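You operate a simulated robot arm through the tools that you are given. There is no shell and no other tool. Be economical: measure what you need, move in short steps, check, and stop when the job is done.

You are at the controls of a simulated two-armed robot. One attempt, no reset.

JOB
Put both pairs of socks in the mesh basket and draw its top shut.
Fine: hold the basket while sliding the toggle; then stand it on top of the washer. Set down upright: mesh basket.
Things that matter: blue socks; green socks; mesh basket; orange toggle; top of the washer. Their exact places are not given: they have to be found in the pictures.

The check looks at the end state, three seconds after you hand in, the way a careful person would. Anything else that was tipped, shoved, dropped, spilled or broken makes it a failure.

ROBOT AND FRAMES
Two 7-joint arms with two-finger parallel grippers on one trunk, on a base that drives. Base frame: it is fixed to the floor where the robot stands at the start and does not move with it; the origin is under the middle of the robot, x ahead of it, y to its left, z up; the surface under the hand at the start is at about z = 900. Units: mm, degrees, N and s.
The left shoulder is at the start at [60, 143, 926], the right one opposite. With the tool pointing down near the work surface each hand reaches from about 280 to 700 mm from the robot's upright axis, wherever it stands, measured 20 degrees to its own side. Places, roughly: orange toggle [700, 100, 1000]; top of the washer [600, 500, 1100]. Payload 1.57 kg a hand.
Tool frame (each hand has its own): the origin (TCP) lies between the finger pads and is the grasp point; the fingertips stand 30 mm ahead of it; z points along the fingers, y is the line along which they close. The gripper opens to 110 mm. The fingers are 24 mm wide and 12 mm thick; the gripper's body (48 by 112 mm) begins 78 mm behind the TCP.
Orientation is that of the tool frame in the base frame, as [roll, pitch, yaw] about the fixed x, y, z axes, in that order (R = Rz(yaw) Ry(pitch) Rx(roll)). With the fingers straight down and closing along the base's y, the tool's x points along the base's -x, its y along +y and its z along -z.

CONTROLS
- The arms move only by the tool apply_moves. It takes "left_commands", "right_commands" or both (then of equal length, played together; a hand with none holds still); each is a list of rows, each a list of 7 numbers: the turn, a rotation vector about the tool's x, y, z in degrees, then the shift along the tool's x, y, z in mm, then the opening, from 0 (shut) to 1 (fully open). In form: [[rx, ry, rz, dx, dy, dz, gripper], ...]. A call has 1 to 8 rows; each row is the pose to reach, as a shift and turn from the pose commanded when the call began, along the tool's axes at that moment. Each row takes 0.2 s and may step no farther than 50 mm and 8.6 degrees from the row before; otherwise, or with a gripper value out of range, the whole call is refused. Where a pose cannot be reached the arm comes as near as it can. A force on the tool above 40 N (or 10 N above the force at the start of the call, whichever is more), or a blocked arm, ends the call early, and 0.2 s more pass. Each finger travels about 45 mm/s and halts on what it meets, pressing with about 39 N; the grip force reading is that of the motor and also rises with nothing between the fingers. The clock runs only during rows and for 0.2 s after the last one: add rows that repeat a pose to give the fingers time. It gives the time, the measured TCP pose, the force on the tool (base axes), the opening and the grip force at its end, in the units of the frame above (readings bear some noise), with the torque about the TCP (base axes, N m) and any sound that the robot's microphone picked up.
- Cameras (640 x 400 px; columns grow to the right, rows downward): "scene" is now at [45.4, 13.4, 1536.1]; the picture's right is [0.19, -0.98, 0.00], its down [-0.75, -0.14, -0.65] and it looks along [0.64, 0.12, -0.76] (base axes); focal length 273 px, centre (320, 200). "left" rides on the left gripper at [70, -16, -141] in its tool frame; the picture's right is [0.23, 0.97, 0.00], its down [-0.86, 0.20, -0.48] and it looks along [-0.47, 0.11, 0.88] (tool axes); focal length 222 px, centre (320, 200). "right" rides on the right gripper at [70, 16, -141] in its tool frame; the picture's right is [-0.23, 0.97, 0.00], its down [-0.86, -0.20, -0.48] and it looks along [-0.47, -0.11, 0.88] (tool axes); focal length 222 px, centre (320, 200).
- capture(camera): a new picture of that camera. No time passes.
- move_column(by): slides the trunk up (or, below 0, down) by that many mm; the arms and the scene camera ride with it, the base frame stays. It gives what a move gives, with no picture.
- base_move(legs): drives the robot by 1 to 6 legs, each [ahead, left, turn to the left] in mm, mm and degrees, along the robot's own axes; the way and the turn of a leg run together, so that a leg with both is an arc; at most 1500 mm and 180 degrees a leg. The arms and the cameras ride along, it lands a little off, and it stops where it bumps. It gives what a move gives.
- turn_head(pan, tilt): turns the head with the scene camera to pan (to the left, within 86 degrees either way) and tilt (down, from -29 to 69), counted from straight ahead of the robot. It gives what a move gives.
- locate(camera, pixels): there is no depth. For up to 12 entries [column, row, z] of the newest picture of that camera ("zoom" is the newest enlarged one), the place [x, y] in the base frame at which the ray of that pixel passes the height z, good to about 3 mm. No time passes.
- enlarge(camera, box): a new picture of the part [left, top, right, bottom] of that camera's present view, enlarged. No time passes.
- finish_job(): hands the job in; it is judged then, once.

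Go step by step. Measure first, check grasps and placings, and put right what went wrong. The budget is 80 turns and 62 pictures, counting those below and the enlarged ones. Unless the task says otherwise, let go and move clear before handing in, and close with one line.

The tools are called after "Request:" as a command line: name --argument value ..., lists and objects as JSON in quotes. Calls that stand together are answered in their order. apply_moves: Moves the arms, as the interface text tells. Its arguments: {"type":"object","properties":{"left_commands":{"type":"array"},"right_commands":{"type":"array"}},"required":[]} The other tools are called the same way: move_column (by) slides the trunk up or down; base_move (legs) drives the base; turn_head (pan, tilt) turns the head that bears the scene camera; capture (camera) takes a picture; locate (camera, pixels) gives the place at which the rays of pixels pass given heights; enlarge (camera, box) takes an enlarged picture of a part of a camera's view; finish_job () hands the job in.

At the start:

```text
time_s: 0.0
left_position: [388.6, 247.4, 1000.2]
left_tcp_rot: [-180.0, -0.1, -180.0]
left_force: [0.5, 1.2, 0.6]
left_torque: [0.01, 0.01, 0.02]
left_gripper_width: 109.7
left_gripper_force: 0.0
right_position: [443.5, -126.3, 999.8]
right_tcp_rot: [180.0, 0.0, 180.0]
right_force: [0.6, -0.2, 0.7]
right_torque: [0.03, 0.02, -0.01]
right_gripper_width: 110.0
right_gripper_force: 0.1
trunk travel left (down, up): [-525.0, 65.0]
robot x, y, heading: [-2.4, 0.9, -0.4]
head pan, tilt: [10.8, 49.3]
```

scene: 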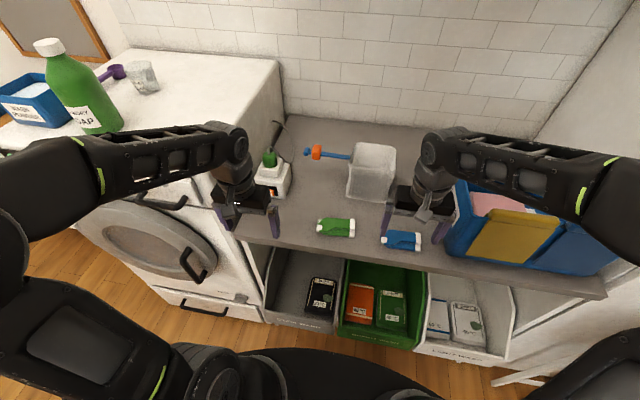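
right: 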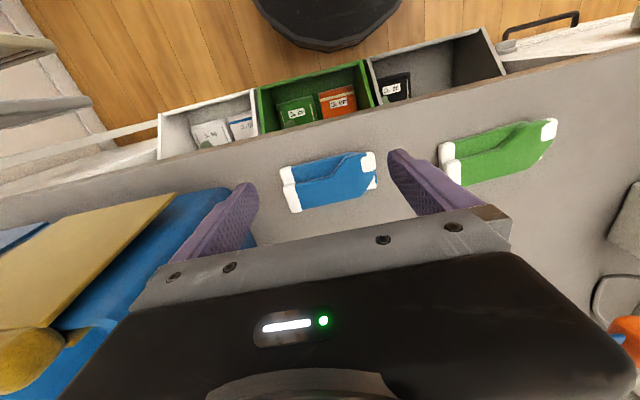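
left: 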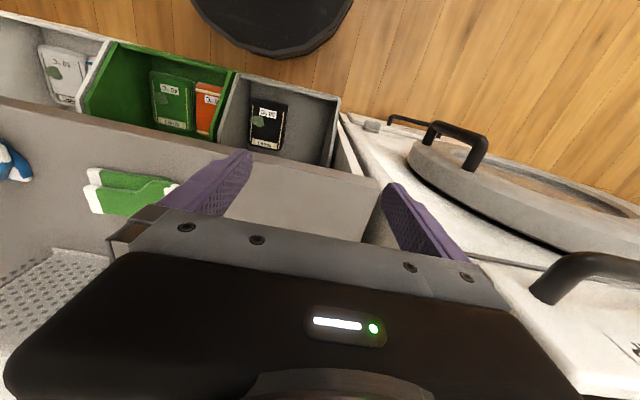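

The scene shows the green socks near (337,228), the blue socks near (402,240), the mesh basket near (371,172) and the orange toggle at (316,152). I'll enlarge that area and measure.

Request:
enlarge --camera "scene" --box '[240, 110, 460, 260]'

Request:
enlarge --camera "scene" --box '[0, 20, 300, 200]'

Request:
locate --camera "scene" --pixels '[[321, 227, 900], [353, 228, 900], [385, 239, 900], [419, 241, 900], [347, 196, 900], [388, 200, 900], [355, 143, 1000], [396, 148, 1000], [316, 152, 1000], [279, 63, 1100], [130, 48, 1100]]'

```text
2.67 times, centred on (350, 185) of scene
```

zoom: 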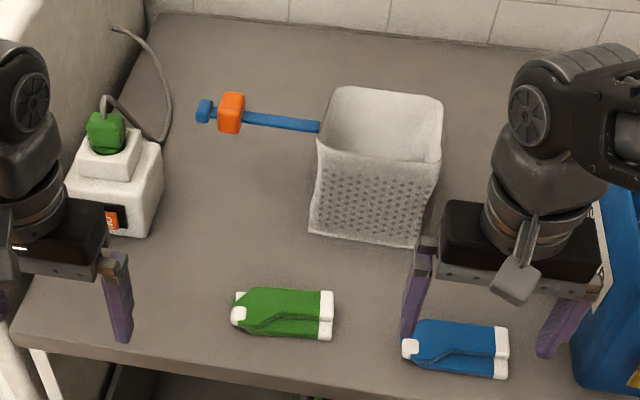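

```text
2.13 times, centred on (150, 110) of scene
```

zoom: 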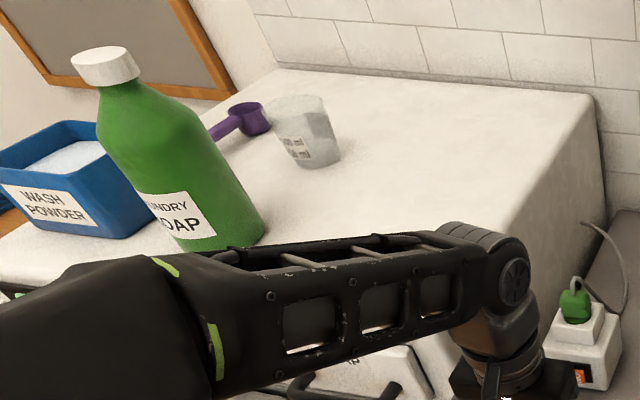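

```text
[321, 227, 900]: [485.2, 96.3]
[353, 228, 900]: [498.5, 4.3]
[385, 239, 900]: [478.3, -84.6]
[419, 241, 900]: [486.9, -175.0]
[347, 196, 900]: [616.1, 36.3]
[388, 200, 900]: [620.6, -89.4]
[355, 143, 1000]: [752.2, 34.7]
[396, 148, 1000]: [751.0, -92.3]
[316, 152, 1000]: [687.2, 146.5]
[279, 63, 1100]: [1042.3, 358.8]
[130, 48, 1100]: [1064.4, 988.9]
```

The basket seems to be a tapered box with a strap running off to its left. I'll measure its rim height, depth and strap.

Request:
locate --camera "scene" --pixels '[[346, 197, 900], [386.6, 202.5, 900], [349, 166, 980], [349, 166, 1020], [394, 171, 980], [394, 171, 1020], [354.7, 143, 1020], [395.5, 146.3, 1020], [316, 152, 980], [316, 152, 920], [349, 157.5, 980], [305, 151.5, 980]]'

Request:
apply_moves --right_commands '[[0, 0, 0, 40, 0, -30, 1], [0, 0, 0, 80, -30, -50, 1]]' --left_commands '[[0, 0, 0, 0, 0, -40, 1], [0, 0, 0, 0, 0, -80, 1]]'

Request:
capture --camera "right"

Request:
capture --camera "left"

```text
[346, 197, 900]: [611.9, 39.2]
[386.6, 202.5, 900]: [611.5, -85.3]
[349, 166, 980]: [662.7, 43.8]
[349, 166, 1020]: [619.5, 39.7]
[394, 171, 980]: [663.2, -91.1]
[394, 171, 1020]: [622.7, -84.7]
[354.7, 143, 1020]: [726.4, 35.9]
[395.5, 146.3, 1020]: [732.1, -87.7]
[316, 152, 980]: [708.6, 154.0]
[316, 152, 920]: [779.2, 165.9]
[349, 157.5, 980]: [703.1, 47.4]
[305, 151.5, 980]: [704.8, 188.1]
```

```text
refused: row 2 steps farther than a row can; nothing moved
```

```text
56 pictures are left
```

right: 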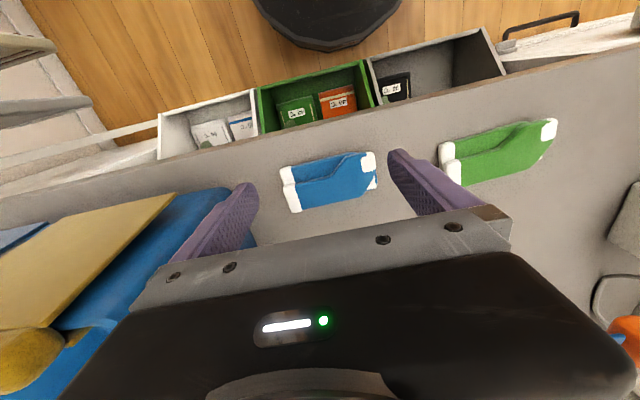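

```text
55 pictures are left
```

left: 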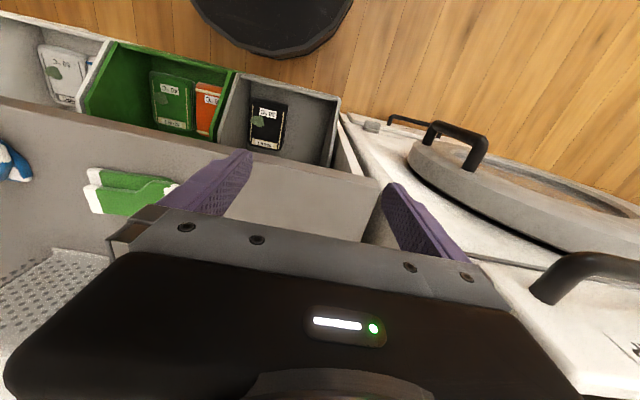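

Basket spans about x 612–730, y −85..40, rim z≈1020. Now I'll measure the socks in the right camera: blue corners near (283,168)–(375,188), green near (440,150)–(555,130).

Request:
locate --camera "right" --pixels '[[282, 168, 915], [293, 212, 900], [368, 152, 915], [376, 188, 900], [328, 180, 920], [440, 146, 915], [452, 184, 900], [547, 120, 915], [557, 135, 905], [498, 155, 920]]'

Request:
enlarge --camera "right" --box '[240, 90, 580, 240]'

```text
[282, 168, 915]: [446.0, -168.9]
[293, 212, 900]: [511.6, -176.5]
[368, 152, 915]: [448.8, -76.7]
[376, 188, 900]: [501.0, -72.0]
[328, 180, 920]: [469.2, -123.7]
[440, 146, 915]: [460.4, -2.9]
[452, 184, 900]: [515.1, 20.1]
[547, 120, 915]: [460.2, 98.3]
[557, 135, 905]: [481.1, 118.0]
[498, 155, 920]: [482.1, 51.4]
```

```text
1.88 times, centred on (410, 165) of right
```

zoom: 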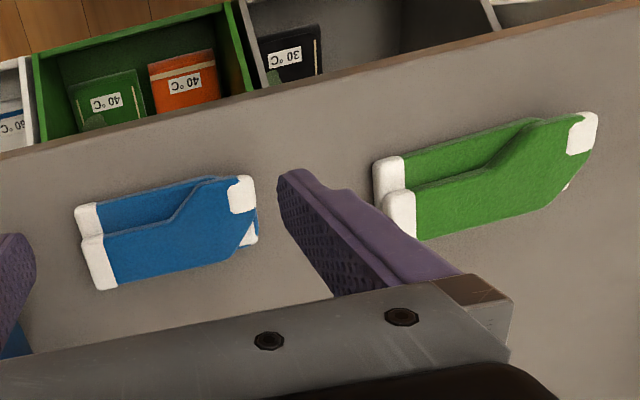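

Blue pair is centred near (477,−124), about 100 mm along y and 60 across x; green near (487,55). I'll turn the right hand 90° so that the fingers close along x, above the blue pair.

Request:
apply_moves --right_commands '[[0, 0, 8.5, -10, 0, 0, 1], [0, 0, 17, -20, 0, 0, 1], [0, 0, 25.5, -34, 2, 0, 1], [0, 0, 34, -34, 2, 0, 1], [0, 0, 42.5, -34, 2, 0, 1], [0, 0, 51, -34, 2, 0, 1], [0, 0, 59.5, -34, 2, 0, 1], [0, 0, 68, -34, 2, 0, 1]]'

Request:
apply_moves --right_commands '[[0, 0, 8, 0, 0, 0, 1], [0, 0, 16, 0, 0, 0, 1], [0, 0, 22, 0, 0, 0, 1], [0, 0, 22, 0, 0, 0, 1]]'

Request:
capture --camera "right"

```text
time_s: 1.8
left_position: [388.2, 248.3, 1000.5]
left_tcp_rot: [179.9, -0.1, 180.0]
left_force: [0.3, 0.3, 0.4]
left_torque: [0.0, 0.02, 0.01]
left_gripper_width: 110.1
left_gripper_force: 0.2
right_position: [477.8, -124.5, 999.5]
right_tcp_rot: [-179.9, 0.0, 111.7]
right_force: [0.2, -0.3, 0.2]
right_torque: [-0.01, 0.0, -0.01]
right_gripper_width: 110.1
right_gripper_force: 0.1
trunk travel left (down, up): [-525.0, 65.0]
robot x, y, heading: [3.9, 1.4, 0.0]
head pan, tilt: [10.8, 49.3]
```

```text
time_s: 2.8
left_position: [390.7, 247.4, 999.6]
left_tcp_rot: [-180.0, 0.1, 180.0]
left_force: [-0.2, 0.3, 0.2]
left_torque: [0.01, 0.02, -0.02]
left_gripper_width: 110.0
left_gripper_force: 0.1
right_position: [477.8, -125.3, 999.7]
right_tcp_rot: [-180.0, 0.0, 89.9]
right_force: [0.9, 0.1, 0.0]
right_torque: [-0.04, -0.01, 0.0]
right_gripper_width: 109.8
right_gripper_force: 0.1
trunk travel left (down, up): [-525.0, 65.0]
robot x, y, heading: [3.5, 1.8, -0.2]
head pan, tilt: [10.8, 49.3]
```

```text
53 pictures are left
```

right: 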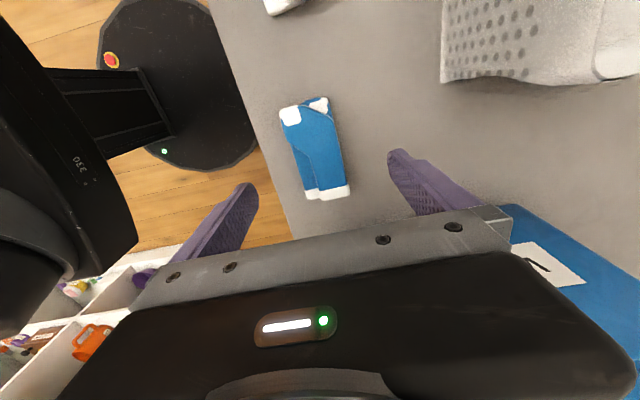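

The blue pair is now between the fingers at (283–350, 98–200). I'll locate its edges.

Request:
locate --camera "right" --pixels '[[280, 110, 915], [328, 98, 915], [304, 199, 910], [350, 195, 910], [318, 150, 915], [239, 110, 900], [292, 238, 900]]'

Request:
enlarge --camera "right" --box '[240, 70, 400, 230]'

```text
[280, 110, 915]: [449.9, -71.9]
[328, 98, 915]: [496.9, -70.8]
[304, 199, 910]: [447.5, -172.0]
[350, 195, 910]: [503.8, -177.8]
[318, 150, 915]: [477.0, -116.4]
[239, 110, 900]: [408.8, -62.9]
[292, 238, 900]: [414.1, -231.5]
```

```text
2.50 times, centred on (320, 150) of right
```

zoom: 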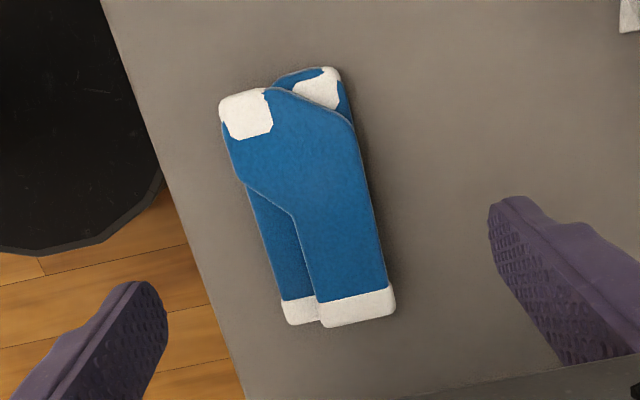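

The pair lies at x 449–503, centred y −123, and the bench edge is at x≈410. I'll go down 68 mm with the opening at 0.72, then close.

Request:
apply_moves --right_commands '[[0, 0, 0, 0, 0, 0, 0.72], [0, 0, 0, 0, 0, 0, 0.72], [0, 0, 0, 0, 0, 35, 0.72], [0, 0, 0, 0, 0, 60, 0.72], [0, 0, 0, 0, 0, 68, 0.72]]'

Request:
apply_moves --right_commands '[[0, 0, 0, 0, 0, 0, 0.3], [0, 0, 0, 0, 0, 0, 0.3], [0, 0, 0, 0, 0, 0, 0.2], [0, 0, 0, 0, 0, 0, 0.1], [0, 0, 0, 0, 0, 0, 0.1], [0, 0, 0, 0, 0, 0, 0.1]]'

Request:
capture --camera "right"

```text
time_s: 4.0
left_position: [389.9, 248.3, 1000.5]
left_tcp_rot: [-180.0, 0.0, 179.9]
left_force: [-0.4, 1.1, 0.2]
left_torque: [0.02, 0.01, 0.01]
left_gripper_width: 110.0
left_gripper_force: 0.1
right_position: [477.9, -124.6, 931.4]
right_tcp_rot: [-180.0, 0.0, 90.0]
right_force: [-0.5, 0.1, 0.0]
right_torque: [-0.02, 0.03, 0.0]
right_gripper_width: 79.0
right_gripper_force: 0.0
trunk travel left (down, up): [-525.0, 65.0]
robot x, y, heading: [0.7, -1.3, 0.0]
head pan, tilt: [10.8, 49.3]
```

```text
time_s: 5.4
left_position: [389.0, 247.5, 1000.1]
left_tcp_rot: [-180.0, 0.0, -180.0]
left_force: [-0.9, 0.1, 0.1]
left_torque: [0.02, 0.01, -0.01]
left_gripper_width: 110.1
left_gripper_force: 0.1
right_position: [479.4, -124.4, 931.2]
right_tcp_rot: [180.0, -0.1, 89.9]
right_force: [0.8, 0.3, -0.2]
right_torque: [0.01, 0.0, 0.0]
right_gripper_width: 48.9
right_gripper_force: 38.6
trunk travel left (down, up): [-525.0, 65.0]
robot x, y, heading: [1.9, -2.2, -0.2]
head pan, tilt: [10.8, 49.3]
```

```text
51 pictures are left
```

right: 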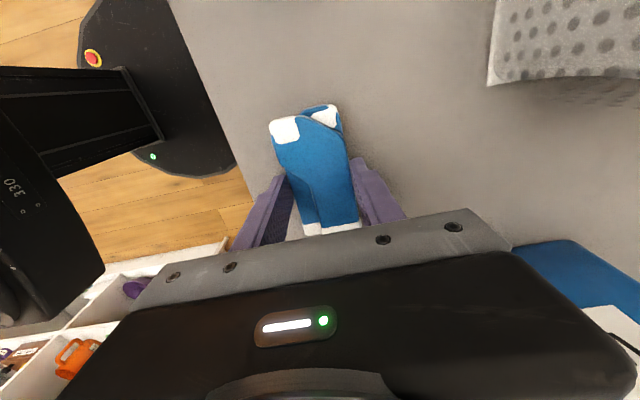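

The blue pair is gripped at 49 mm. I'll lift it and move part of the way, then look down at the basket.

Request:
apply_moves --right_commands '[[0, 0, 0, 0, 0, -45, 0.1], [0, 0, 0, 0, 0, -90, 0.1], [0, 0, 0, 0, 0, -135, 0.1], [0, 0, 0, 0, 0, -170, 0.1], [0, 0, 0, 20, 30, -180, 0.1], [0, 0, 0, 40, 70, -180, 0.1], [0, 0, 0, 60, 110, -180, 0.1], [0, 0, 0, 60, 110, -180, 0.1]]'

Request:
capture --camera "right"

Request:
capture --camera "scene"

```text
time_s: 7.2
left_position: [388.5, 248.2, 1000.3]
left_tcp_rot: [-180.0, 0.0, -180.0]
left_force: [0.1, 0.2, 0.4]
left_torque: [-0.02, 0.0, 0.03]
left_gripper_width: 109.9
left_gripper_force: 0.0
right_position: [491.7, -115.1, 1106.6]
right_tcp_rot: [179.9, 0.1, 90.0]
right_force: [-0.1, -0.3, -0.3]
right_torque: [0.0, 0.03, 0.03]
right_gripper_width: 48.8
right_gripper_force: 39.6
right hand out of reach, approached as far as the arm can: row 5, 6, 7, 8
trunk travel left (down, up): [-525.0, 65.0]
robot x, y, heading: [-2.5, 2.3, -0.0]
head pan, tilt: [10.8, 49.3]
```

```text
50 pictures are left
```

right: 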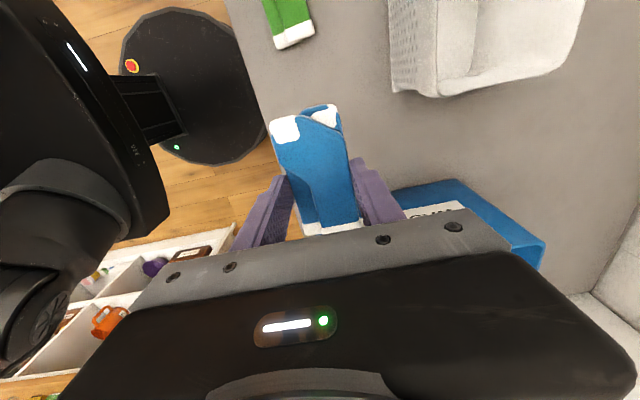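

```text
49 pictures are left
```

scene: 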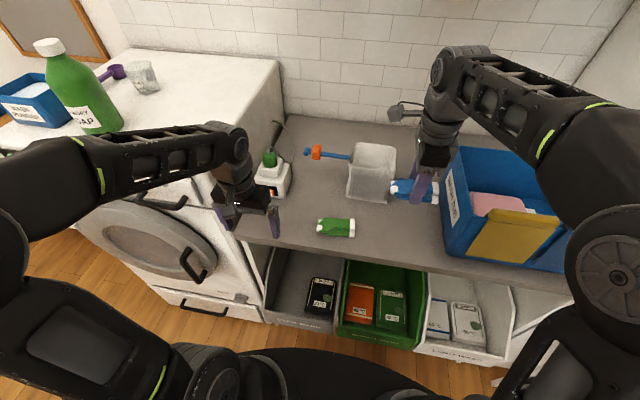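

The hand fell short at this height: it stopped at x 492. I need the trunk up and the base closer, so I'll check the clearance in front of the base.

Request:
locate --camera "right" --pixels '[[265, 130, 0], [265, 130, 200], [265, 130, 400], [262, 98, 900]]'

Request:
locate --camera "scene" --pixels '[[335, 328, 700], [335, 328, 600], [375, 346, 700], [375, 346, 600], [375, 346, 500], [460, 360, 600], [320, 350, 200], [320, 350, 400], [350, 261, 800], [350, 261, 860], [180, 258, 600], [205, 310, 300]]'

Request:
turn_head --pan 0 --tilt 69

Request:
capture --camera "scene"

```text
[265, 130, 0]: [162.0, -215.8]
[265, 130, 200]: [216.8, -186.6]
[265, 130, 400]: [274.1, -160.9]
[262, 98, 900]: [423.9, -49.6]
```

```text
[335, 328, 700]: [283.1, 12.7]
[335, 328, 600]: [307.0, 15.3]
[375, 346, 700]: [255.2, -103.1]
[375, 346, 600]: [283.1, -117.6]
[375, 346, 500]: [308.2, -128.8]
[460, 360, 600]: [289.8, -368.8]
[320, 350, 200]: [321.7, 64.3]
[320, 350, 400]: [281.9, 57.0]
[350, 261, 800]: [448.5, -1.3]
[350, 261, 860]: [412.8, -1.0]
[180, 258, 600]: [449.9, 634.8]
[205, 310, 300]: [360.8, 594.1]
```

```text
time_s: 8.0
left_position: [388.3, 248.4, 1000.3]
left_tcp_rot: [-180.0, 0.0, 179.9]
left_force: [-0.4, -0.6, 0.7]
left_torque: [0.02, -0.01, 0.03]
left_gripper_width: 110.0
left_gripper_force: 0.2
right_position: [491.3, -114.7, 1106.3]
right_tcp_rot: [179.9, 0.0, 90.0]
right_force: [-0.8, -0.6, -0.3]
right_torque: [0.0, 0.01, -0.03]
right_gripper_width: 48.7
right_gripper_force: 39.0
trunk travel left (down, up): [-525.0, 65.0]
robot x, y, heading: [-3.2, -2.2, -0.0]
head pan, tilt: [0.0, 68.8]
```

```text
48 pictures are left
```

scene: 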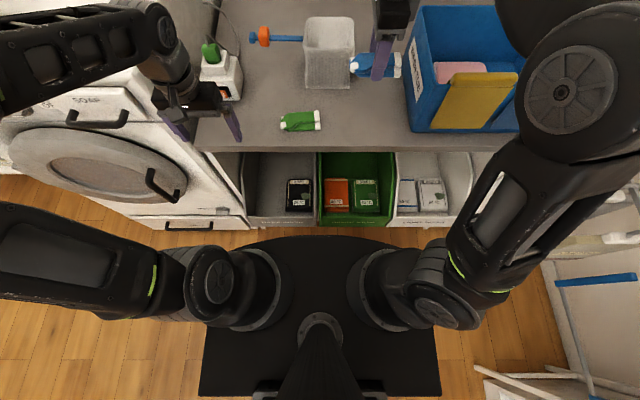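

Request:
locate --camera "scene" --pixels '[[320, 236, 100], [320, 236, 200], [320, 236, 300], [355, 224, 0], [355, 224, 200], [355, 224, 400], [355, 224, 600], [360, 153, 600], [360, 153, 800], [190, 230, 0], [190, 222, 200], [165, 200, 500]]'

Request:
enlarge --camera "scene" --box '[180, 130, 500, 270]'

```text
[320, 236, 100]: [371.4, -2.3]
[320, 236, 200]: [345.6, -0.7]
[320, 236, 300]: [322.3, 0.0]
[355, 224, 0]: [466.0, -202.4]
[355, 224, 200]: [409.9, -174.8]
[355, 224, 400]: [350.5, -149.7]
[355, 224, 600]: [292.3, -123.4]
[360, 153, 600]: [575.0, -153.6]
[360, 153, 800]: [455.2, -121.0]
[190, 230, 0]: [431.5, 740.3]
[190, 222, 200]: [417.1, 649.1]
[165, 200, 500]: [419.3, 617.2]
```

```text
2.00 times, centred on (340, 200) of scene
```

zoom: 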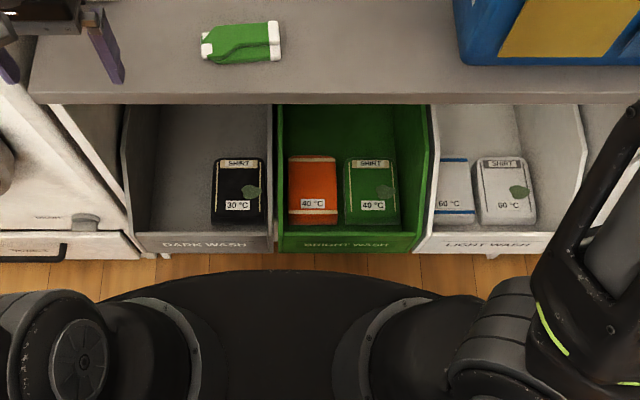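

Raising the trunk and tilting the tool forward by about 25° should bring the basket within reach without driving.

Request:
move_column --by 65

Request:
apply_moves --right_commands '[[-8, 0, 0, 0, 0, 0, 0.1], [-16, 0, 0, 0, 0, 0, 0.1], [-24, 0, 0, 0, 0, 0, 0.1], [-24, 0, 0, 0, 0, 0, 0.1]]'

```text
time_s: 9.1
left_position: [389.3, 247.8, 1064.8]
left_tcp_rot: [-179.9, 0.1, 179.9]
left_force: [-0.8, 0.1, 0.7]
left_torque: [-0.03, 0.02, 0.01]
left_gripper_width: 110.2
left_gripper_force: 0.0
right_position: [492.4, -116.7, 1171.9]
right_tcp_rot: [179.9, 0.0, 90.0]
right_force: [-1.1, -0.4, -0.8]
right_torque: [0.01, 0.01, 0.01]
right_gripper_width: 48.7
right_gripper_force: 38.8
trunk travel left (down, up): [-590.0, 0.0]
robot x, y, heading: [2.4, 0.6, 0.0]
head pan, tilt: [0.0, 68.8]
```

```text
time_s: 10.1
left_position: [389.6, 248.0, 1065.5]
left_tcp_rot: [-179.9, 0.0, 179.9]
left_force: [-0.7, -0.5, -0.2]
left_torque: [-0.03, 0.02, -0.03]
left_gripper_width: 110.2
left_gripper_force: 0.0
right_position: [492.1, -114.7, 1171.9]
right_tcp_rot: [155.7, 0.1, 90.0]
right_force: [-0.1, 0.7, -0.6]
right_torque: [-0.02, 0.01, 0.02]
right_gripper_width: 48.8
right_gripper_force: 38.5
trunk travel left (down, up): [-590.0, 0.0]
robot x, y, heading: [2.0, -1.3, 0.1]
head pan, tilt: [0.0, 68.8]
```

The tilt works and the pose is consistent. I'll move to above the basket: target TCP (655,−22,1085).

Request:
apply_moves --right_commands '[[0, 0, 0, 19, 22, 29, 0.1], [0, 0, 0, 37, 45, 58, 0.1], [0, 0, 0, 56, 68, 88, 0.1], [0, 0, 0, 74, 90, 117, 0.1], [0, 0, 0, 93, 112, 146, 0.1], [0, 0, 0, 93, 112, 146, 0.1]]'

Request:
capture --camera "right"

Request:
enlarge --camera "scene" --box '[180, 0, 460, 175]'

```text
time_s: 11.5
left_position: [388.7, 247.4, 1065.9]
left_tcp_rot: [-179.9, 0.0, 180.0]
left_force: [0.5, -0.6, 0.3]
left_torque: [-0.01, 0.02, -0.02]
left_gripper_width: 110.1
left_gripper_force: 0.0
right_position: [653.6, -20.8, 1085.8]
right_tcp_rot: [156.0, 0.0, 90.0]
right_force: [-0.7, 0.2, -1.5]
right_torque: [-0.02, -0.02, -0.01]
right_gripper_width: 49.0
right_gripper_force: 38.6
trunk travel left (down, up): [-590.0, 0.0]
robot x, y, heading: [3.3, -3.6, -0.3]
head pan, tilt: [0.0, 68.8]
```

```text
46 pictures are left
```

right: 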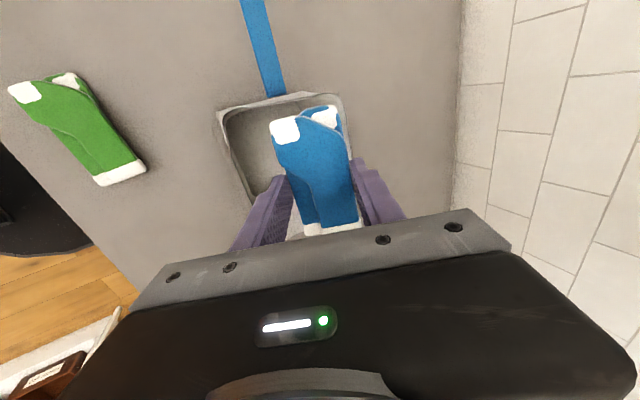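

```text
2.29 times, centred on (320, 88) of scene
```

zoom: 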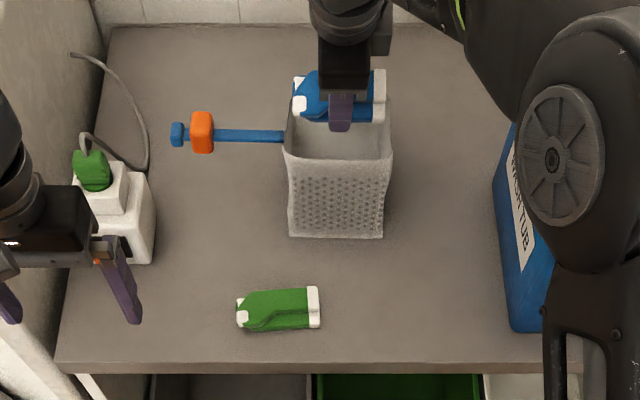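

The socks are above the opening; the rim's left edge runs (220,110)–(342,95) in the right picture. I'll check alignment at rim height.

Request:
locate --camera "right" --pixels '[[220, 112, 1020], [342, 95, 1020], [352, 150, 1020], [250, 200, 1020], [270, 120, 1070], [338, 108, 1070], [360, 225, 1060], [303, 235, 1050]]'

Request:
locate --camera "zoom" --pixels '[[289, 236, 900], [383, 237, 900], [284, 152, 1020], [392, 160, 1020], [201, 132, 1000], [284, 137, 1000], [177, 134, 1000], [295, 80, 1020], [386, 70, 1020]]'

```text
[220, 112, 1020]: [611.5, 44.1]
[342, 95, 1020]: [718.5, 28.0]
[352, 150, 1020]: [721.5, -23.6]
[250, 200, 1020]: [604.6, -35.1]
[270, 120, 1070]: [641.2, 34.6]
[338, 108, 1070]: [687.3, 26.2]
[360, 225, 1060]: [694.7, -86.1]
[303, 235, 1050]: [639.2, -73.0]
```

```text
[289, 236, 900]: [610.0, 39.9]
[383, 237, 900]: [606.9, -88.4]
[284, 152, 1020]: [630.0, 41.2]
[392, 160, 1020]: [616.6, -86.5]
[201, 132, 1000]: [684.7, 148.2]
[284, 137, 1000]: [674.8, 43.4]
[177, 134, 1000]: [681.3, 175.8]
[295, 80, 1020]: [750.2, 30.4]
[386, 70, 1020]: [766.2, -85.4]
```

The socks are centred in the basket (centre ≈(665,−22), rim ≈1020). I'll reduce the tilt to 12° while lowering, so that the near finger clears the front rim, then open only a little.

Request:
apply_moves --right_commands '[[6, 0, 0, 0, -3, 18, 0.1], [12, 0, 0, 0, -5, 36, 0.1], [12, 0, 0, 0, -15, 59, 0.1], [12, 0, 0, 0, -23, 77, 0.1], [12, 0, 0, 0, -23, 77, 0.1]]'

Request:
capture --camera "right"

```text
time_s: 12.7
left_position: [389.7, 247.4, 1064.5]
left_tcp_rot: [-180.0, 0.0, -179.9]
left_force: [0.5, 0.4, 0.0]
left_torque: [0.0, 0.01, 0.02]
left_gripper_width: 109.8
left_gripper_force: 0.2
right_position: [664.9, -22.1, 1005.9]
right_tcp_rot: [167.9, 0.0, 90.0]
right_force: [0.3, 0.8, -1.3]
right_torque: [0.03, -0.03, -0.02]
right_gripper_width: 48.8
right_gripper_force: 39.2
trunk travel left (down, up): [-590.0, 0.0]
robot x, y, heading: [1.6, 2.1, -0.0]
head pan, tilt: [0.0, 68.8]
```

```text
44 pictures are left
```

right: 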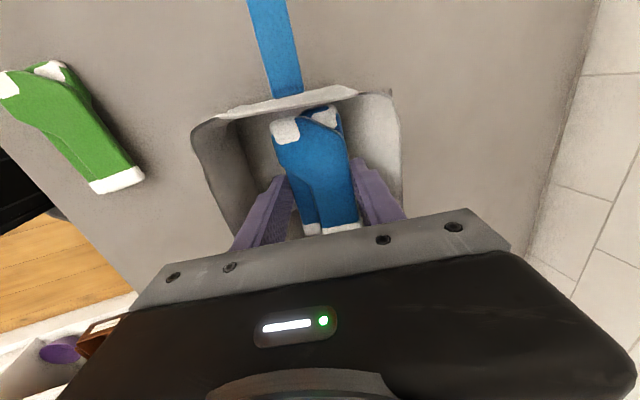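

The socks are inside the rim with no contact. I'll lower 20 mm more, open to 65 mm and rise.

Request:
apply_moves --right_commands '[[0, 0, 0, 0, -4, 20, 0.1], [0, 0, 0, 0, -4, 20, 0.6], [0, 0, 0, 0, -4, 20, 0.6], [0, 0, 0, 0, -4, 20, 0.6], [0, 0, 0, 0, 5, -25, 0.6], [0, 0, 0, 0, 13, -70, 0.6], [-8, 0, 0, 0, 20, -110, 0.6], [-8, 0, 0, 0, 20, -110, 0.6]]'

Request:
capture --camera "right"

```text
time_s: 14.5
left_position: [390.5, 247.5, 1064.1]
left_tcp_rot: [-180.0, -0.2, 180.0]
left_force: [0.0, 0.2, 1.0]
left_torque: [0.01, 0.01, 0.01]
left_gripper_width: 110.1
left_gripper_force: 0.0
right_position: [663.2, -24.2, 1116.2]
right_tcp_rot: [159.9, -0.1, 90.0]
right_force: [-0.9, 0.2, 0.2]
right_torque: [-0.03, -0.02, -0.03]
right_gripper_width: 66.0
right_gripper_force: 0.0
trunk travel left (down, up): [-590.0, 0.0]
robot x, y, heading: [1.3, 0.1, 0.0]
head pan, tilt: [0.0, 68.8]
```

```text
43 pictures are left
```

right: 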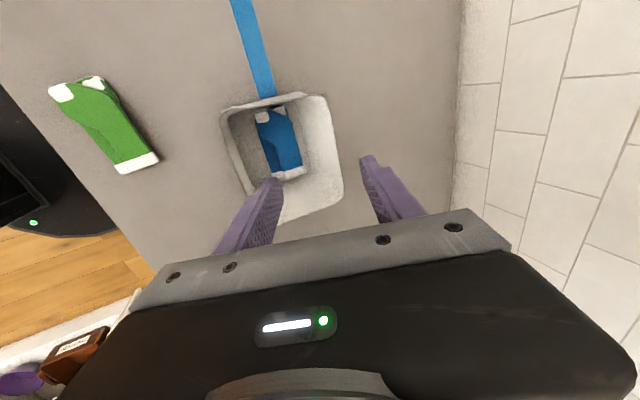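

Blue socks lie inside the basket. Now I'll locate the green pair from this view.

Request:
locate --camera "right" --pixels '[[50, 90, 915], [97, 76, 910], [123, 173, 910], [158, 158, 905], [104, 124, 918]]'

Request:
locate --camera "scene" --pixels '[[284, 114, 910], [283, 130, 910], [319, 111, 915], [320, 129, 905]]'

```text
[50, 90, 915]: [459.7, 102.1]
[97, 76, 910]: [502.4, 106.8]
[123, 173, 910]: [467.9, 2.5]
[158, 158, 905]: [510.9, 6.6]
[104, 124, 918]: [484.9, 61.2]
```

```text
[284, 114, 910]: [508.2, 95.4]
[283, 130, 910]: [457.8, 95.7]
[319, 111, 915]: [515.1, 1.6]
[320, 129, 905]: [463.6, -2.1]
```

Green pair is centred (485,51). I'll go above it with the tool vertical again at z 1020.

Request:
apply_moves --right_commands '[[0, 0, 0, 12, -40, 0, 0.72], [4, 0, 0, 30, -80, 0, 0.72], [8, 0, 0, 45, -120, 4, 0.72], [14, 0, 0, 60, -160, 14, 0.72], [20, 0, 0, 75, -200, 29, 0.72], [20, 0, 0, 75, -200, 29, 0.72]]'

Request:
capture --camera "right"

```text
time_s: 15.9
left_position: [390.2, 247.9, 1065.3]
left_tcp_rot: [-180.0, 0.0, -180.0]
left_force: [-0.1, -0.6, 0.2]
left_torque: [0.02, -0.02, 0.01]
left_gripper_width: 109.8
left_gripper_force: 0.0
right_position: [483.8, 54.5, 1021.3]
right_tcp_rot: [179.9, 0.0, 90.0]
right_force: [0.1, -0.6, -0.2]
right_torque: [0.0, 0.07, -0.01]
right_gripper_width: 79.4
right_gripper_force: 0.0
trunk travel left (down, up): [-590.0, 0.0]
robot x, y, heading: [0.6, 0.5, 0.1]
head pan, tilt: [0.0, 68.8]
```

```text
42 pictures are left
```

right: 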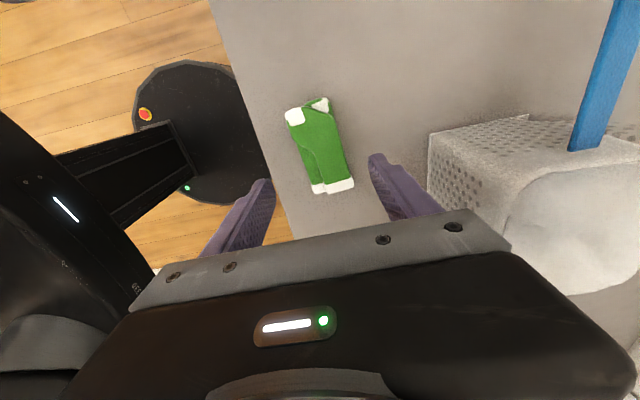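

Lined up. I'll descend 89 mm and close.

Request:
apply_moves --right_commands '[[0, 0, 0, -2, 2, 45, 0.72], [0, 0, 0, -2, 2, 75, 0.72], [0, 0, 0, -2, 2, 89, 0.72], [0, 0, 0, -2, 2, 89, 0.3], [0, 0, 0, -2, 2, 89, 0.1], [0, 0, 0, -2, 2, 89, 0.1], [0, 0, 0, -2, 2, 89, 0.1], [0, 0, 0, -2, 2, 89, 0.1]]'

Request:
apply_moves --right_commands '[[0, 0, 0, 0, 0, -45, 0.1], [0, 0, 0, 0, 0, -90, 0.1], [0, 0, 0, 0, 0, -135, 0.1], [-8, 0, 0, -10, 0, -180, 0.1], [-16, 0, 0, -20, 20, -190, 0.1], [-24, 0, 0, -30, 40, -190, 0.1], [-24, 0, 0, -30, 40, -190, 0.1]]'

Request:
capture --camera "right"

```text
time_s: 17.7
left_position: [388.9, 247.3, 1064.1]
left_tcp_rot: [-180.0, 0.0, -179.9]
left_force: [0.4, 0.0, 0.0]
left_torque: [-0.03, -0.02, -0.04]
left_gripper_width: 110.0
left_gripper_force: 0.1
right_position: [484.8, 52.4, 932.0]
right_tcp_rot: [179.9, -0.1, 90.0]
right_force: [-0.2, 0.0, 0.1]
right_torque: [-0.01, -0.03, -0.04]
right_gripper_width: 50.7
right_gripper_force: 39.2
trunk travel left (down, up): [-590.0, 0.0]
robot x, y, heading: [1.5, -2.6, 0.0]
head pan, tilt: [0.0, 68.8]
```

```text
time_s: 19.3
left_position: [389.6, 247.6, 1064.6]
left_tcp_rot: [179.9, 0.0, -180.0]
left_force: [-0.7, -0.4, -0.7]
left_torque: [0.02, 0.01, 0.02]
left_gripper_width: 109.8
left_gripper_force: 0.1
right_position: [526.9, 21.9, 1122.8]
right_tcp_rot: [155.8, 0.0, 90.0]
right_force: [-0.1, -0.3, -0.2]
right_torque: [-0.03, 0.02, 0.02]
right_gripper_width: 49.9
right_gripper_force: 38.4
trunk travel left (down, up): [-590.0, 0.0]
robot x, y, heading: [2.9, -1.6, 0.0]
head pan, tilt: [0.0, 68.8]
```

```text
41 pictures are left
```

right: 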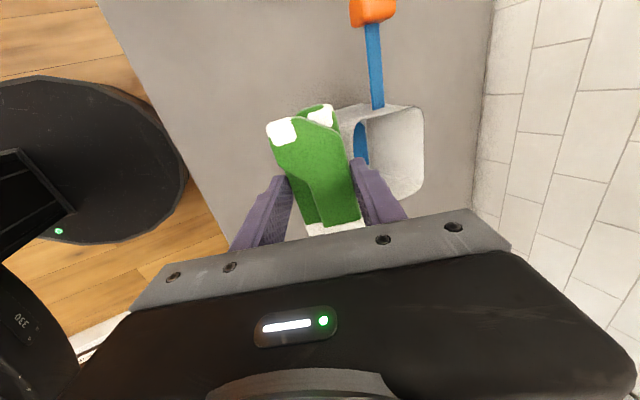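

Green pair is held. I'll move above the basket the same way as before and lower it in.

Request:
apply_moves --right_commands '[[0, 0, 0, -14, 34, 15, 0.1], [0, 0, 0, -28, 68, 45, 0.1], [0, 0, 0, -44, 101, 86, 0.1], [0, 0, 0, -44, 101, 86, 0.1]]'

Request:
apply_moves --right_commands '[[6, 0, 0, 0, -3, 18, 0.1], [12, 0, 0, 0, -5, 36, 0.1], [12, 0, 0, 0, -13, 55, 0.1], [12, 0, 0, 0, -13, 55, 0.1]]'

Request:
capture --camera "right"

```text
refused: row 3 steps farther than a row can; nothing moved
```

```text
time_s: 20.3
left_position: [389.9, 248.1, 1065.1]
left_tcp_rot: [-180.0, 0.1, 180.0]
left_force: [0.3, 0.3, 0.4]
left_torque: [0.01, 0.03, 0.02]
left_gripper_width: 110.0
left_gripper_force: 0.1
right_position: [535.8, 21.5, 1067.4]
right_tcp_rot: [167.9, 0.0, 90.0]
right_force: [0.1, -0.8, -0.3]
right_torque: [-0.01, -0.01, 0.01]
right_gripper_width: 49.6
right_gripper_force: 38.6
trunk travel left (down, up): [-590.0, 0.0]
robot x, y, heading: [1.2, -0.9, 0.1]
head pan, tilt: [0.0, 68.8]
```

```text
40 pictures are left
```

right: 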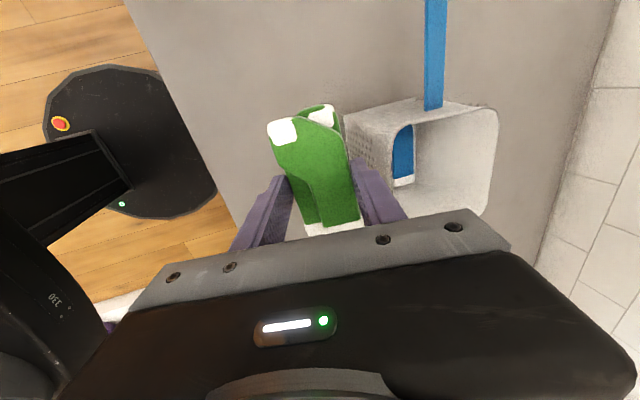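

The first call was refused for step size, and the second one ran without any contact. I'll redo the transfer with shorter steps: up first, then over.

Request:
apply_moves --right_commands '[[-4, 0, 0, 0, 10, -36, 0.1], [-8, 0, 0, -10, 45, -32, 0.1], [-12, 0, 0, -22, 75, -20, 0.1], [-12, 0, 0, -33, 100, -10, 0.1], [-12, 0, 0, -43, 122, -3, 0.1], [-12, 0, 0, -43, 122, -3, 0.1]]'

Request:
capture --camera "right"

```text
time_s: 21.7
left_position: [389.0, 247.7, 1065.3]
left_tcp_rot: [-179.9, 0.0, -179.9]
left_force: [-0.5, 0.8, 0.4]
left_torque: [0.01, 0.0, 0.04]
left_gripper_width: 109.9
left_gripper_force: 0.1
right_position: [653.4, -22.2, 1095.3]
right_tcp_rot: [155.9, 0.0, 90.0]
right_force: [0.9, -0.4, -0.2]
right_torque: [0.0, -0.01, -0.05]
right_gripper_width: 49.3
right_gripper_force: 39.0
trunk travel left (down, up): [-590.0, 0.0]
robot x, y, heading: [-3.9, -0.5, 0.0]
head pan, tilt: [0.0, 68.8]
```

```text
39 pictures are left
```

right: 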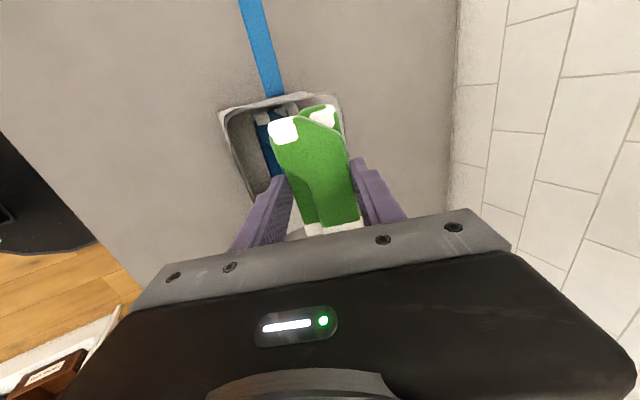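

Aligned. I'll lower to z≈998 with tilt 12°.

Request:
apply_moves --right_commands '[[6, 0, 0, 0, -3, 18, 0.1], [12, 0, 0, 0, -7, 45, 0.1], [12, 0, 0, 0, -18, 70, 0.1], [12, 0, 0, 0, -29, 93, 0.1], [12, 0, 0, 0, -29, 93, 0.1]]'

Request:
apply_moves --right_commands '[[0, 0, 0, 0, 0, 0, 0.6], [0, 0, 0, 0, 0, 0, 0.6], [0, 0, 0, 0, 0, 0, 0.6], [0, 0, 0, 0, 9, -45, 0.6], [0, 0, 0, 0, 17, -90, 0.6], [-8, 0, 0, 0, 24, -125, 0.6], [-8, 0, 0, 0, 24, -125, 0.6]]'

Request:
capture --camera "right"

Request:
capture --camera "scene"

```text
time_s: 22.9
left_position: [388.0, 248.8, 1064.9]
left_tcp_rot: [-180.0, 0.0, 180.0]
left_force: [-0.3, 0.2, -0.5]
left_torque: [0.0, -0.03, 0.0]
left_gripper_width: 110.0
left_gripper_force: 0.1
right_position: [665.9, -22.3, 998.2]
right_tcp_rot: [167.9, -0.1, 90.0]
right_force: [-0.3, 0.7, 0.3]
right_torque: [0.01, -0.02, -0.02]
right_gripper_width: 49.1
right_gripper_force: 39.1
trunk travel left (down, up): [-590.0, 0.0]
robot x, y, heading: [-1.1, -3.1, -0.3]
head pan, tilt: [0.0, 68.8]
```

```text
time_s: 24.5
left_position: [390.1, 248.7, 1064.1]
left_tcp_rot: [-180.0, -0.2, 180.0]
left_force: [0.0, -0.3, -0.8]
left_torque: [0.01, 0.02, 0.01]
left_gripper_width: 109.9
left_gripper_force: 0.0
right_position: [664.2, -22.0, 1125.4]
right_tcp_rot: [159.9, 0.0, 89.9]
right_force: [0.6, 0.9, 0.2]
right_torque: [-0.02, 0.02, -0.01]
right_gripper_width: 66.0
right_gripper_force: 0.0
trunk travel left (down, up): [-590.0, 0.0]
robot x, y, heading: [0.1, 1.1, -0.0]
head pan, tilt: [0.0, 68.8]
```

```text
38 pictures are left
```

right: 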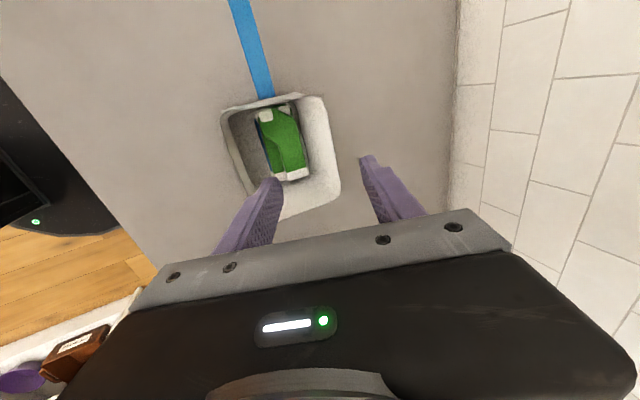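

```text
37 pictures are left
```

scene: 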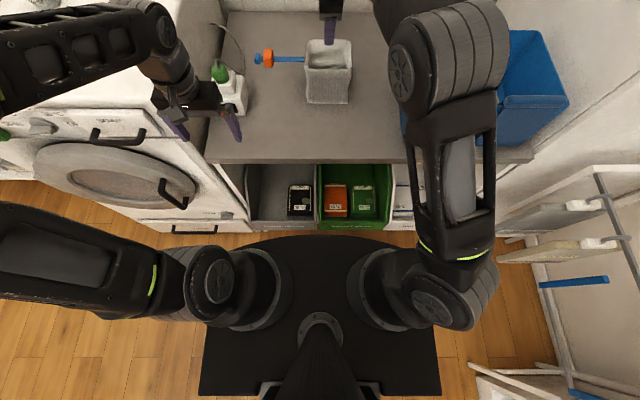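

Both pairs lie in the basket. Next the right hand turns about its own axis (back to closing along y) above the basket, while the left hand goes toward the toggle to view it.

Request:
apply_moves --right_commands '[[0, 0, -8.5, 0, 0, -5, 0.6], [0, 0, -17, 0, 0, -10, 0.6], [0, 0, -25.5, 0, 0, -15, 0.6], [0, 0, -34, 0, 0, -20, 0.6], [0, 0, -42.5, 0, 0, -20, 0.6], [0, 0, -51, 0, 0, -20, 0.6], [0, 0, -59.5, 0, 0, -20, 0.6], [0, 0, -68, 0, 0, -20, 0.6]]' --left_commands '[[0, 0, 0, -20, -20, -10, 1], [0, -5, 0, -55, -40, -15, 1], [0, -10, 0, -90, -60, -15, 1], [0, -15, 0, -125, -80, -15, 1], [0, -20, 0, -165, -90, -15, 1], [0, -25, 0, -205, -98, -12, 1], [0, -25, 0, -211, -98, -10, 1], [0, -25, 0, -211, -98, -10, 1]]'

Request:
capture --camera "left"

```text
time_s: 26.3
left_position: [599.7, 151.3, 1074.1]
left_tcp_rot: [-179.9, 25.0, -180.0]
left_force: [0.5, 0.5, -0.8]
left_torque: [-0.03, 0.0, -0.01]
left_gripper_width: 110.1
left_gripper_force: 0.0
right_position: [655.8, -21.9, 1144.6]
right_tcp_rot: [172.3, 18.7, 156.9]
right_force: [-0.1, -0.5, 0.0]
right_torque: [-0.02, -0.01, 0.0]
right_gripper_width: 66.0
right_gripper_force: 0.2
trunk travel left (down, up): [-590.0, 0.0]
robot x, y, heading: [0.2, 1.7, 0.0]
head pan, tilt: [0.0, 68.8]
```

```text
36 pictures are left
```

left: 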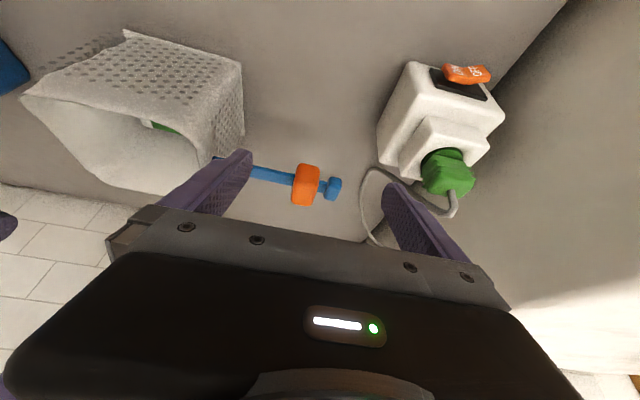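

The toggle is clear at (306,184) with the end cap at (334,188). I'll triangulate it against the earlier scene rays.

Request:
locate --camera "left" --pixels '[[306, 184, 1020], [306, 184, 1000], [306, 184, 980], [306, 184, 950], [334, 188, 1000], [255, 174, 1000], [305, 170, 1000], [304, 200, 1000], [241, 62, 1020], [213, 160, 1020]]'

Request:
enlarge --camera "left" --box '[200, 120, 400, 245]'

Request:
turn_head --pan 8 --tilt 50

Request:
enlarge --camera "scene" --box '[220, 80, 460, 230]'

```text
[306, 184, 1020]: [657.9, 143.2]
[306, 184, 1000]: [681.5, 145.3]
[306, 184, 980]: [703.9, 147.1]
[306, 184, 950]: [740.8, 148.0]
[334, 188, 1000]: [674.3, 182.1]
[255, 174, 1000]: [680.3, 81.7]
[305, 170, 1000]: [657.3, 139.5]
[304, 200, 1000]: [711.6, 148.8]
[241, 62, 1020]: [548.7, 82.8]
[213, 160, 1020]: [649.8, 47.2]
```

```text
3.20 times, centred on (300, 182) of left
```

zoom: 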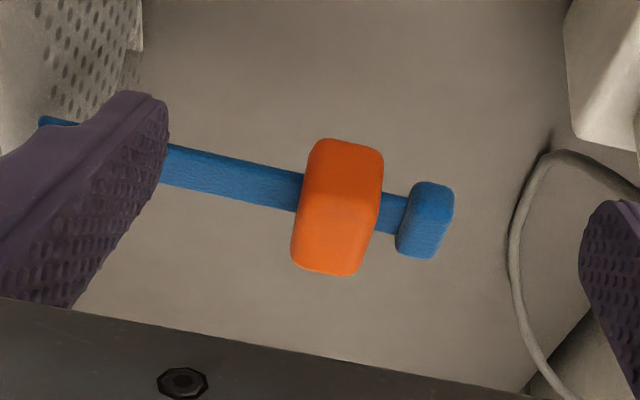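

```text
time_s: 27.1
left_position: [600.0, 149.8, 1074.2]
left_tcp_rot: [180.0, 25.0, -180.0]
left_force: [0.3, 0.1, 0.2]
left_torque: [0.0, 0.0, 0.02]
left_gripper_width: 110.2
left_gripper_force: 0.2
right_position: [656.9, -21.0, 1143.5]
right_tcp_rot: [172.2, 18.6, 156.7]
right_force: [-0.7, 0.5, 0.6]
right_torque: [-0.01, 0.0, -0.03]
right_gripper_width: 66.0
right_gripper_force: 0.0
trunk travel left (down, up): [-590.0, 0.0]
robot x, y, heading: [-2.6, -0.5, -0.1]
head pan, tilt: [8.0, 50.0]
```

```text
2.67 times, centred on (340, 155) of scene
```

zoom: 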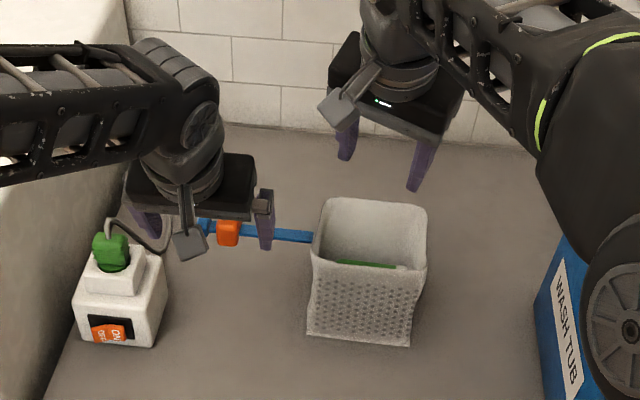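

Rays agree best with the strap at basket centre: toggle ≈(667,146,1012). The left hand will turn +90° (camera away from the basket) so as to grip across the strap, and the right hand finishes its turn.

Request:
apply_moves --right_commands '[[0, 0, -8, 0, 0, 0, 0.5], [0, 0, -16, 0, 0, 0, 0.5], [0, 0, -22, 0, 0, 0, 0.5], [0, 0, -22, 0, 0, 0, 0.5], [0, 0, -22, 0, 0, 0, 0.5], [0, 0, -22, 0, 0, 0, 0.5], [0, 0, -22, 0, 0, 0, 0.5], [0, 0, -22, 0, 0, 0, 0.5]]' --left_commands '[[0, 0, 8.5, 0, 0, -20, 0.8], [0, 0, 17, 0, 0, -30, 0.6], [0, 0, 25.5, 0, 0, -30, 0.6], [0, 0, 34, 0, 0, -30, 0.6], [0, 0, 42.5, 0, 0, -30, 0.6], [0, 0, 51, 0, 0, -30, 0.6], [0, 0, 59.5, 0, 0, -30, 0.6], [0, 0, 68, 0, 0, -30, 0.6]]'

Request:
capture --camera "right"

```text
time_s: 28.9
left_position: [587.0, 149.4, 1102.0]
left_tcp_rot: [156.6, 9.0, 110.0]
left_force: [-0.1, -0.1, 0.3]
left_torque: [-0.02, 0.02, 0.01]
left_gripper_width: 66.0
left_gripper_force: 0.0
right_position: [656.4, -22.3, 1144.6]
right_tcp_rot: [-180.0, 20.0, -180.0]
right_force: [0.6, 0.1, 0.1]
right_torque: [0.01, -0.01, 0.01]
right_gripper_width: 54.8
right_gripper_force: 0.1
trunk travel left (down, up): [-590.0, 0.0]
robot x, y, heading: [-2.0, 0.7, -0.0]
head pan, tilt: [8.0, 50.0]
```

```text
33 pictures are left
```

right: 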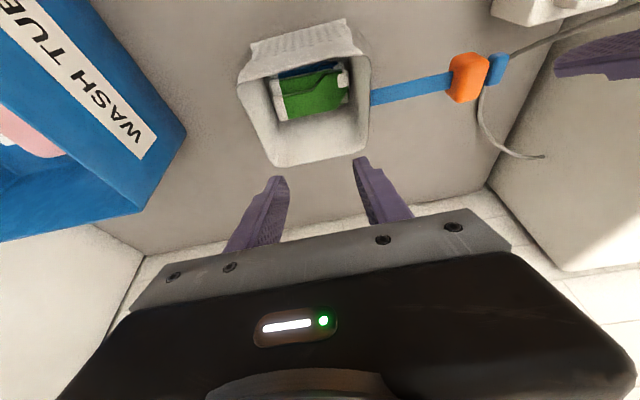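

Good view of the rim: right wall runs (238,78)→(275,165). I'll locate the rim corners and toggle from this view.

Request:
locate --camera "right" --pixels '[[238, 80, 1020], [275, 166, 1020], [362, 156, 1020], [366, 62, 1020], [371, 96, 1020], [371, 96, 1000], [466, 78, 1000], [466, 78, 1015], [466, 78, 1030], [249, 92, 1020], [278, 155, 1020]]'

Request:
enlarge --camera "right" --box '[220, 10, 540, 190]'

```text
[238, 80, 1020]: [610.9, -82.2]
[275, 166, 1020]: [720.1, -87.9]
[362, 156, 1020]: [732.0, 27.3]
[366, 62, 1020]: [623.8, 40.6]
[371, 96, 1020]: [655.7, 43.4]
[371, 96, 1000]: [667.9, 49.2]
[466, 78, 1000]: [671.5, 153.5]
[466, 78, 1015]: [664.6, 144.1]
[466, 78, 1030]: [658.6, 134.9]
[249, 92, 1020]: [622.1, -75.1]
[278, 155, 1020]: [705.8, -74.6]
```

```text
2.00 times, centred on (380, 100) of right
```

zoom: 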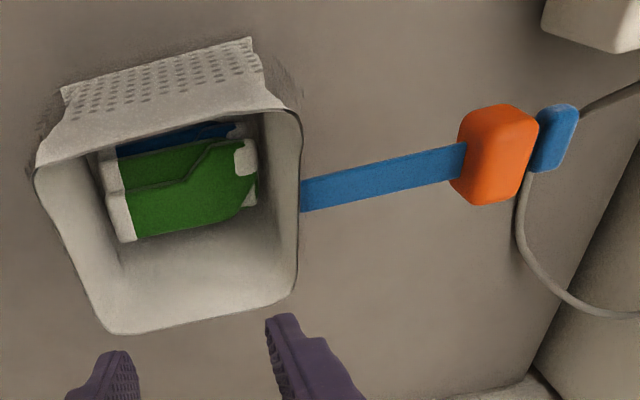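

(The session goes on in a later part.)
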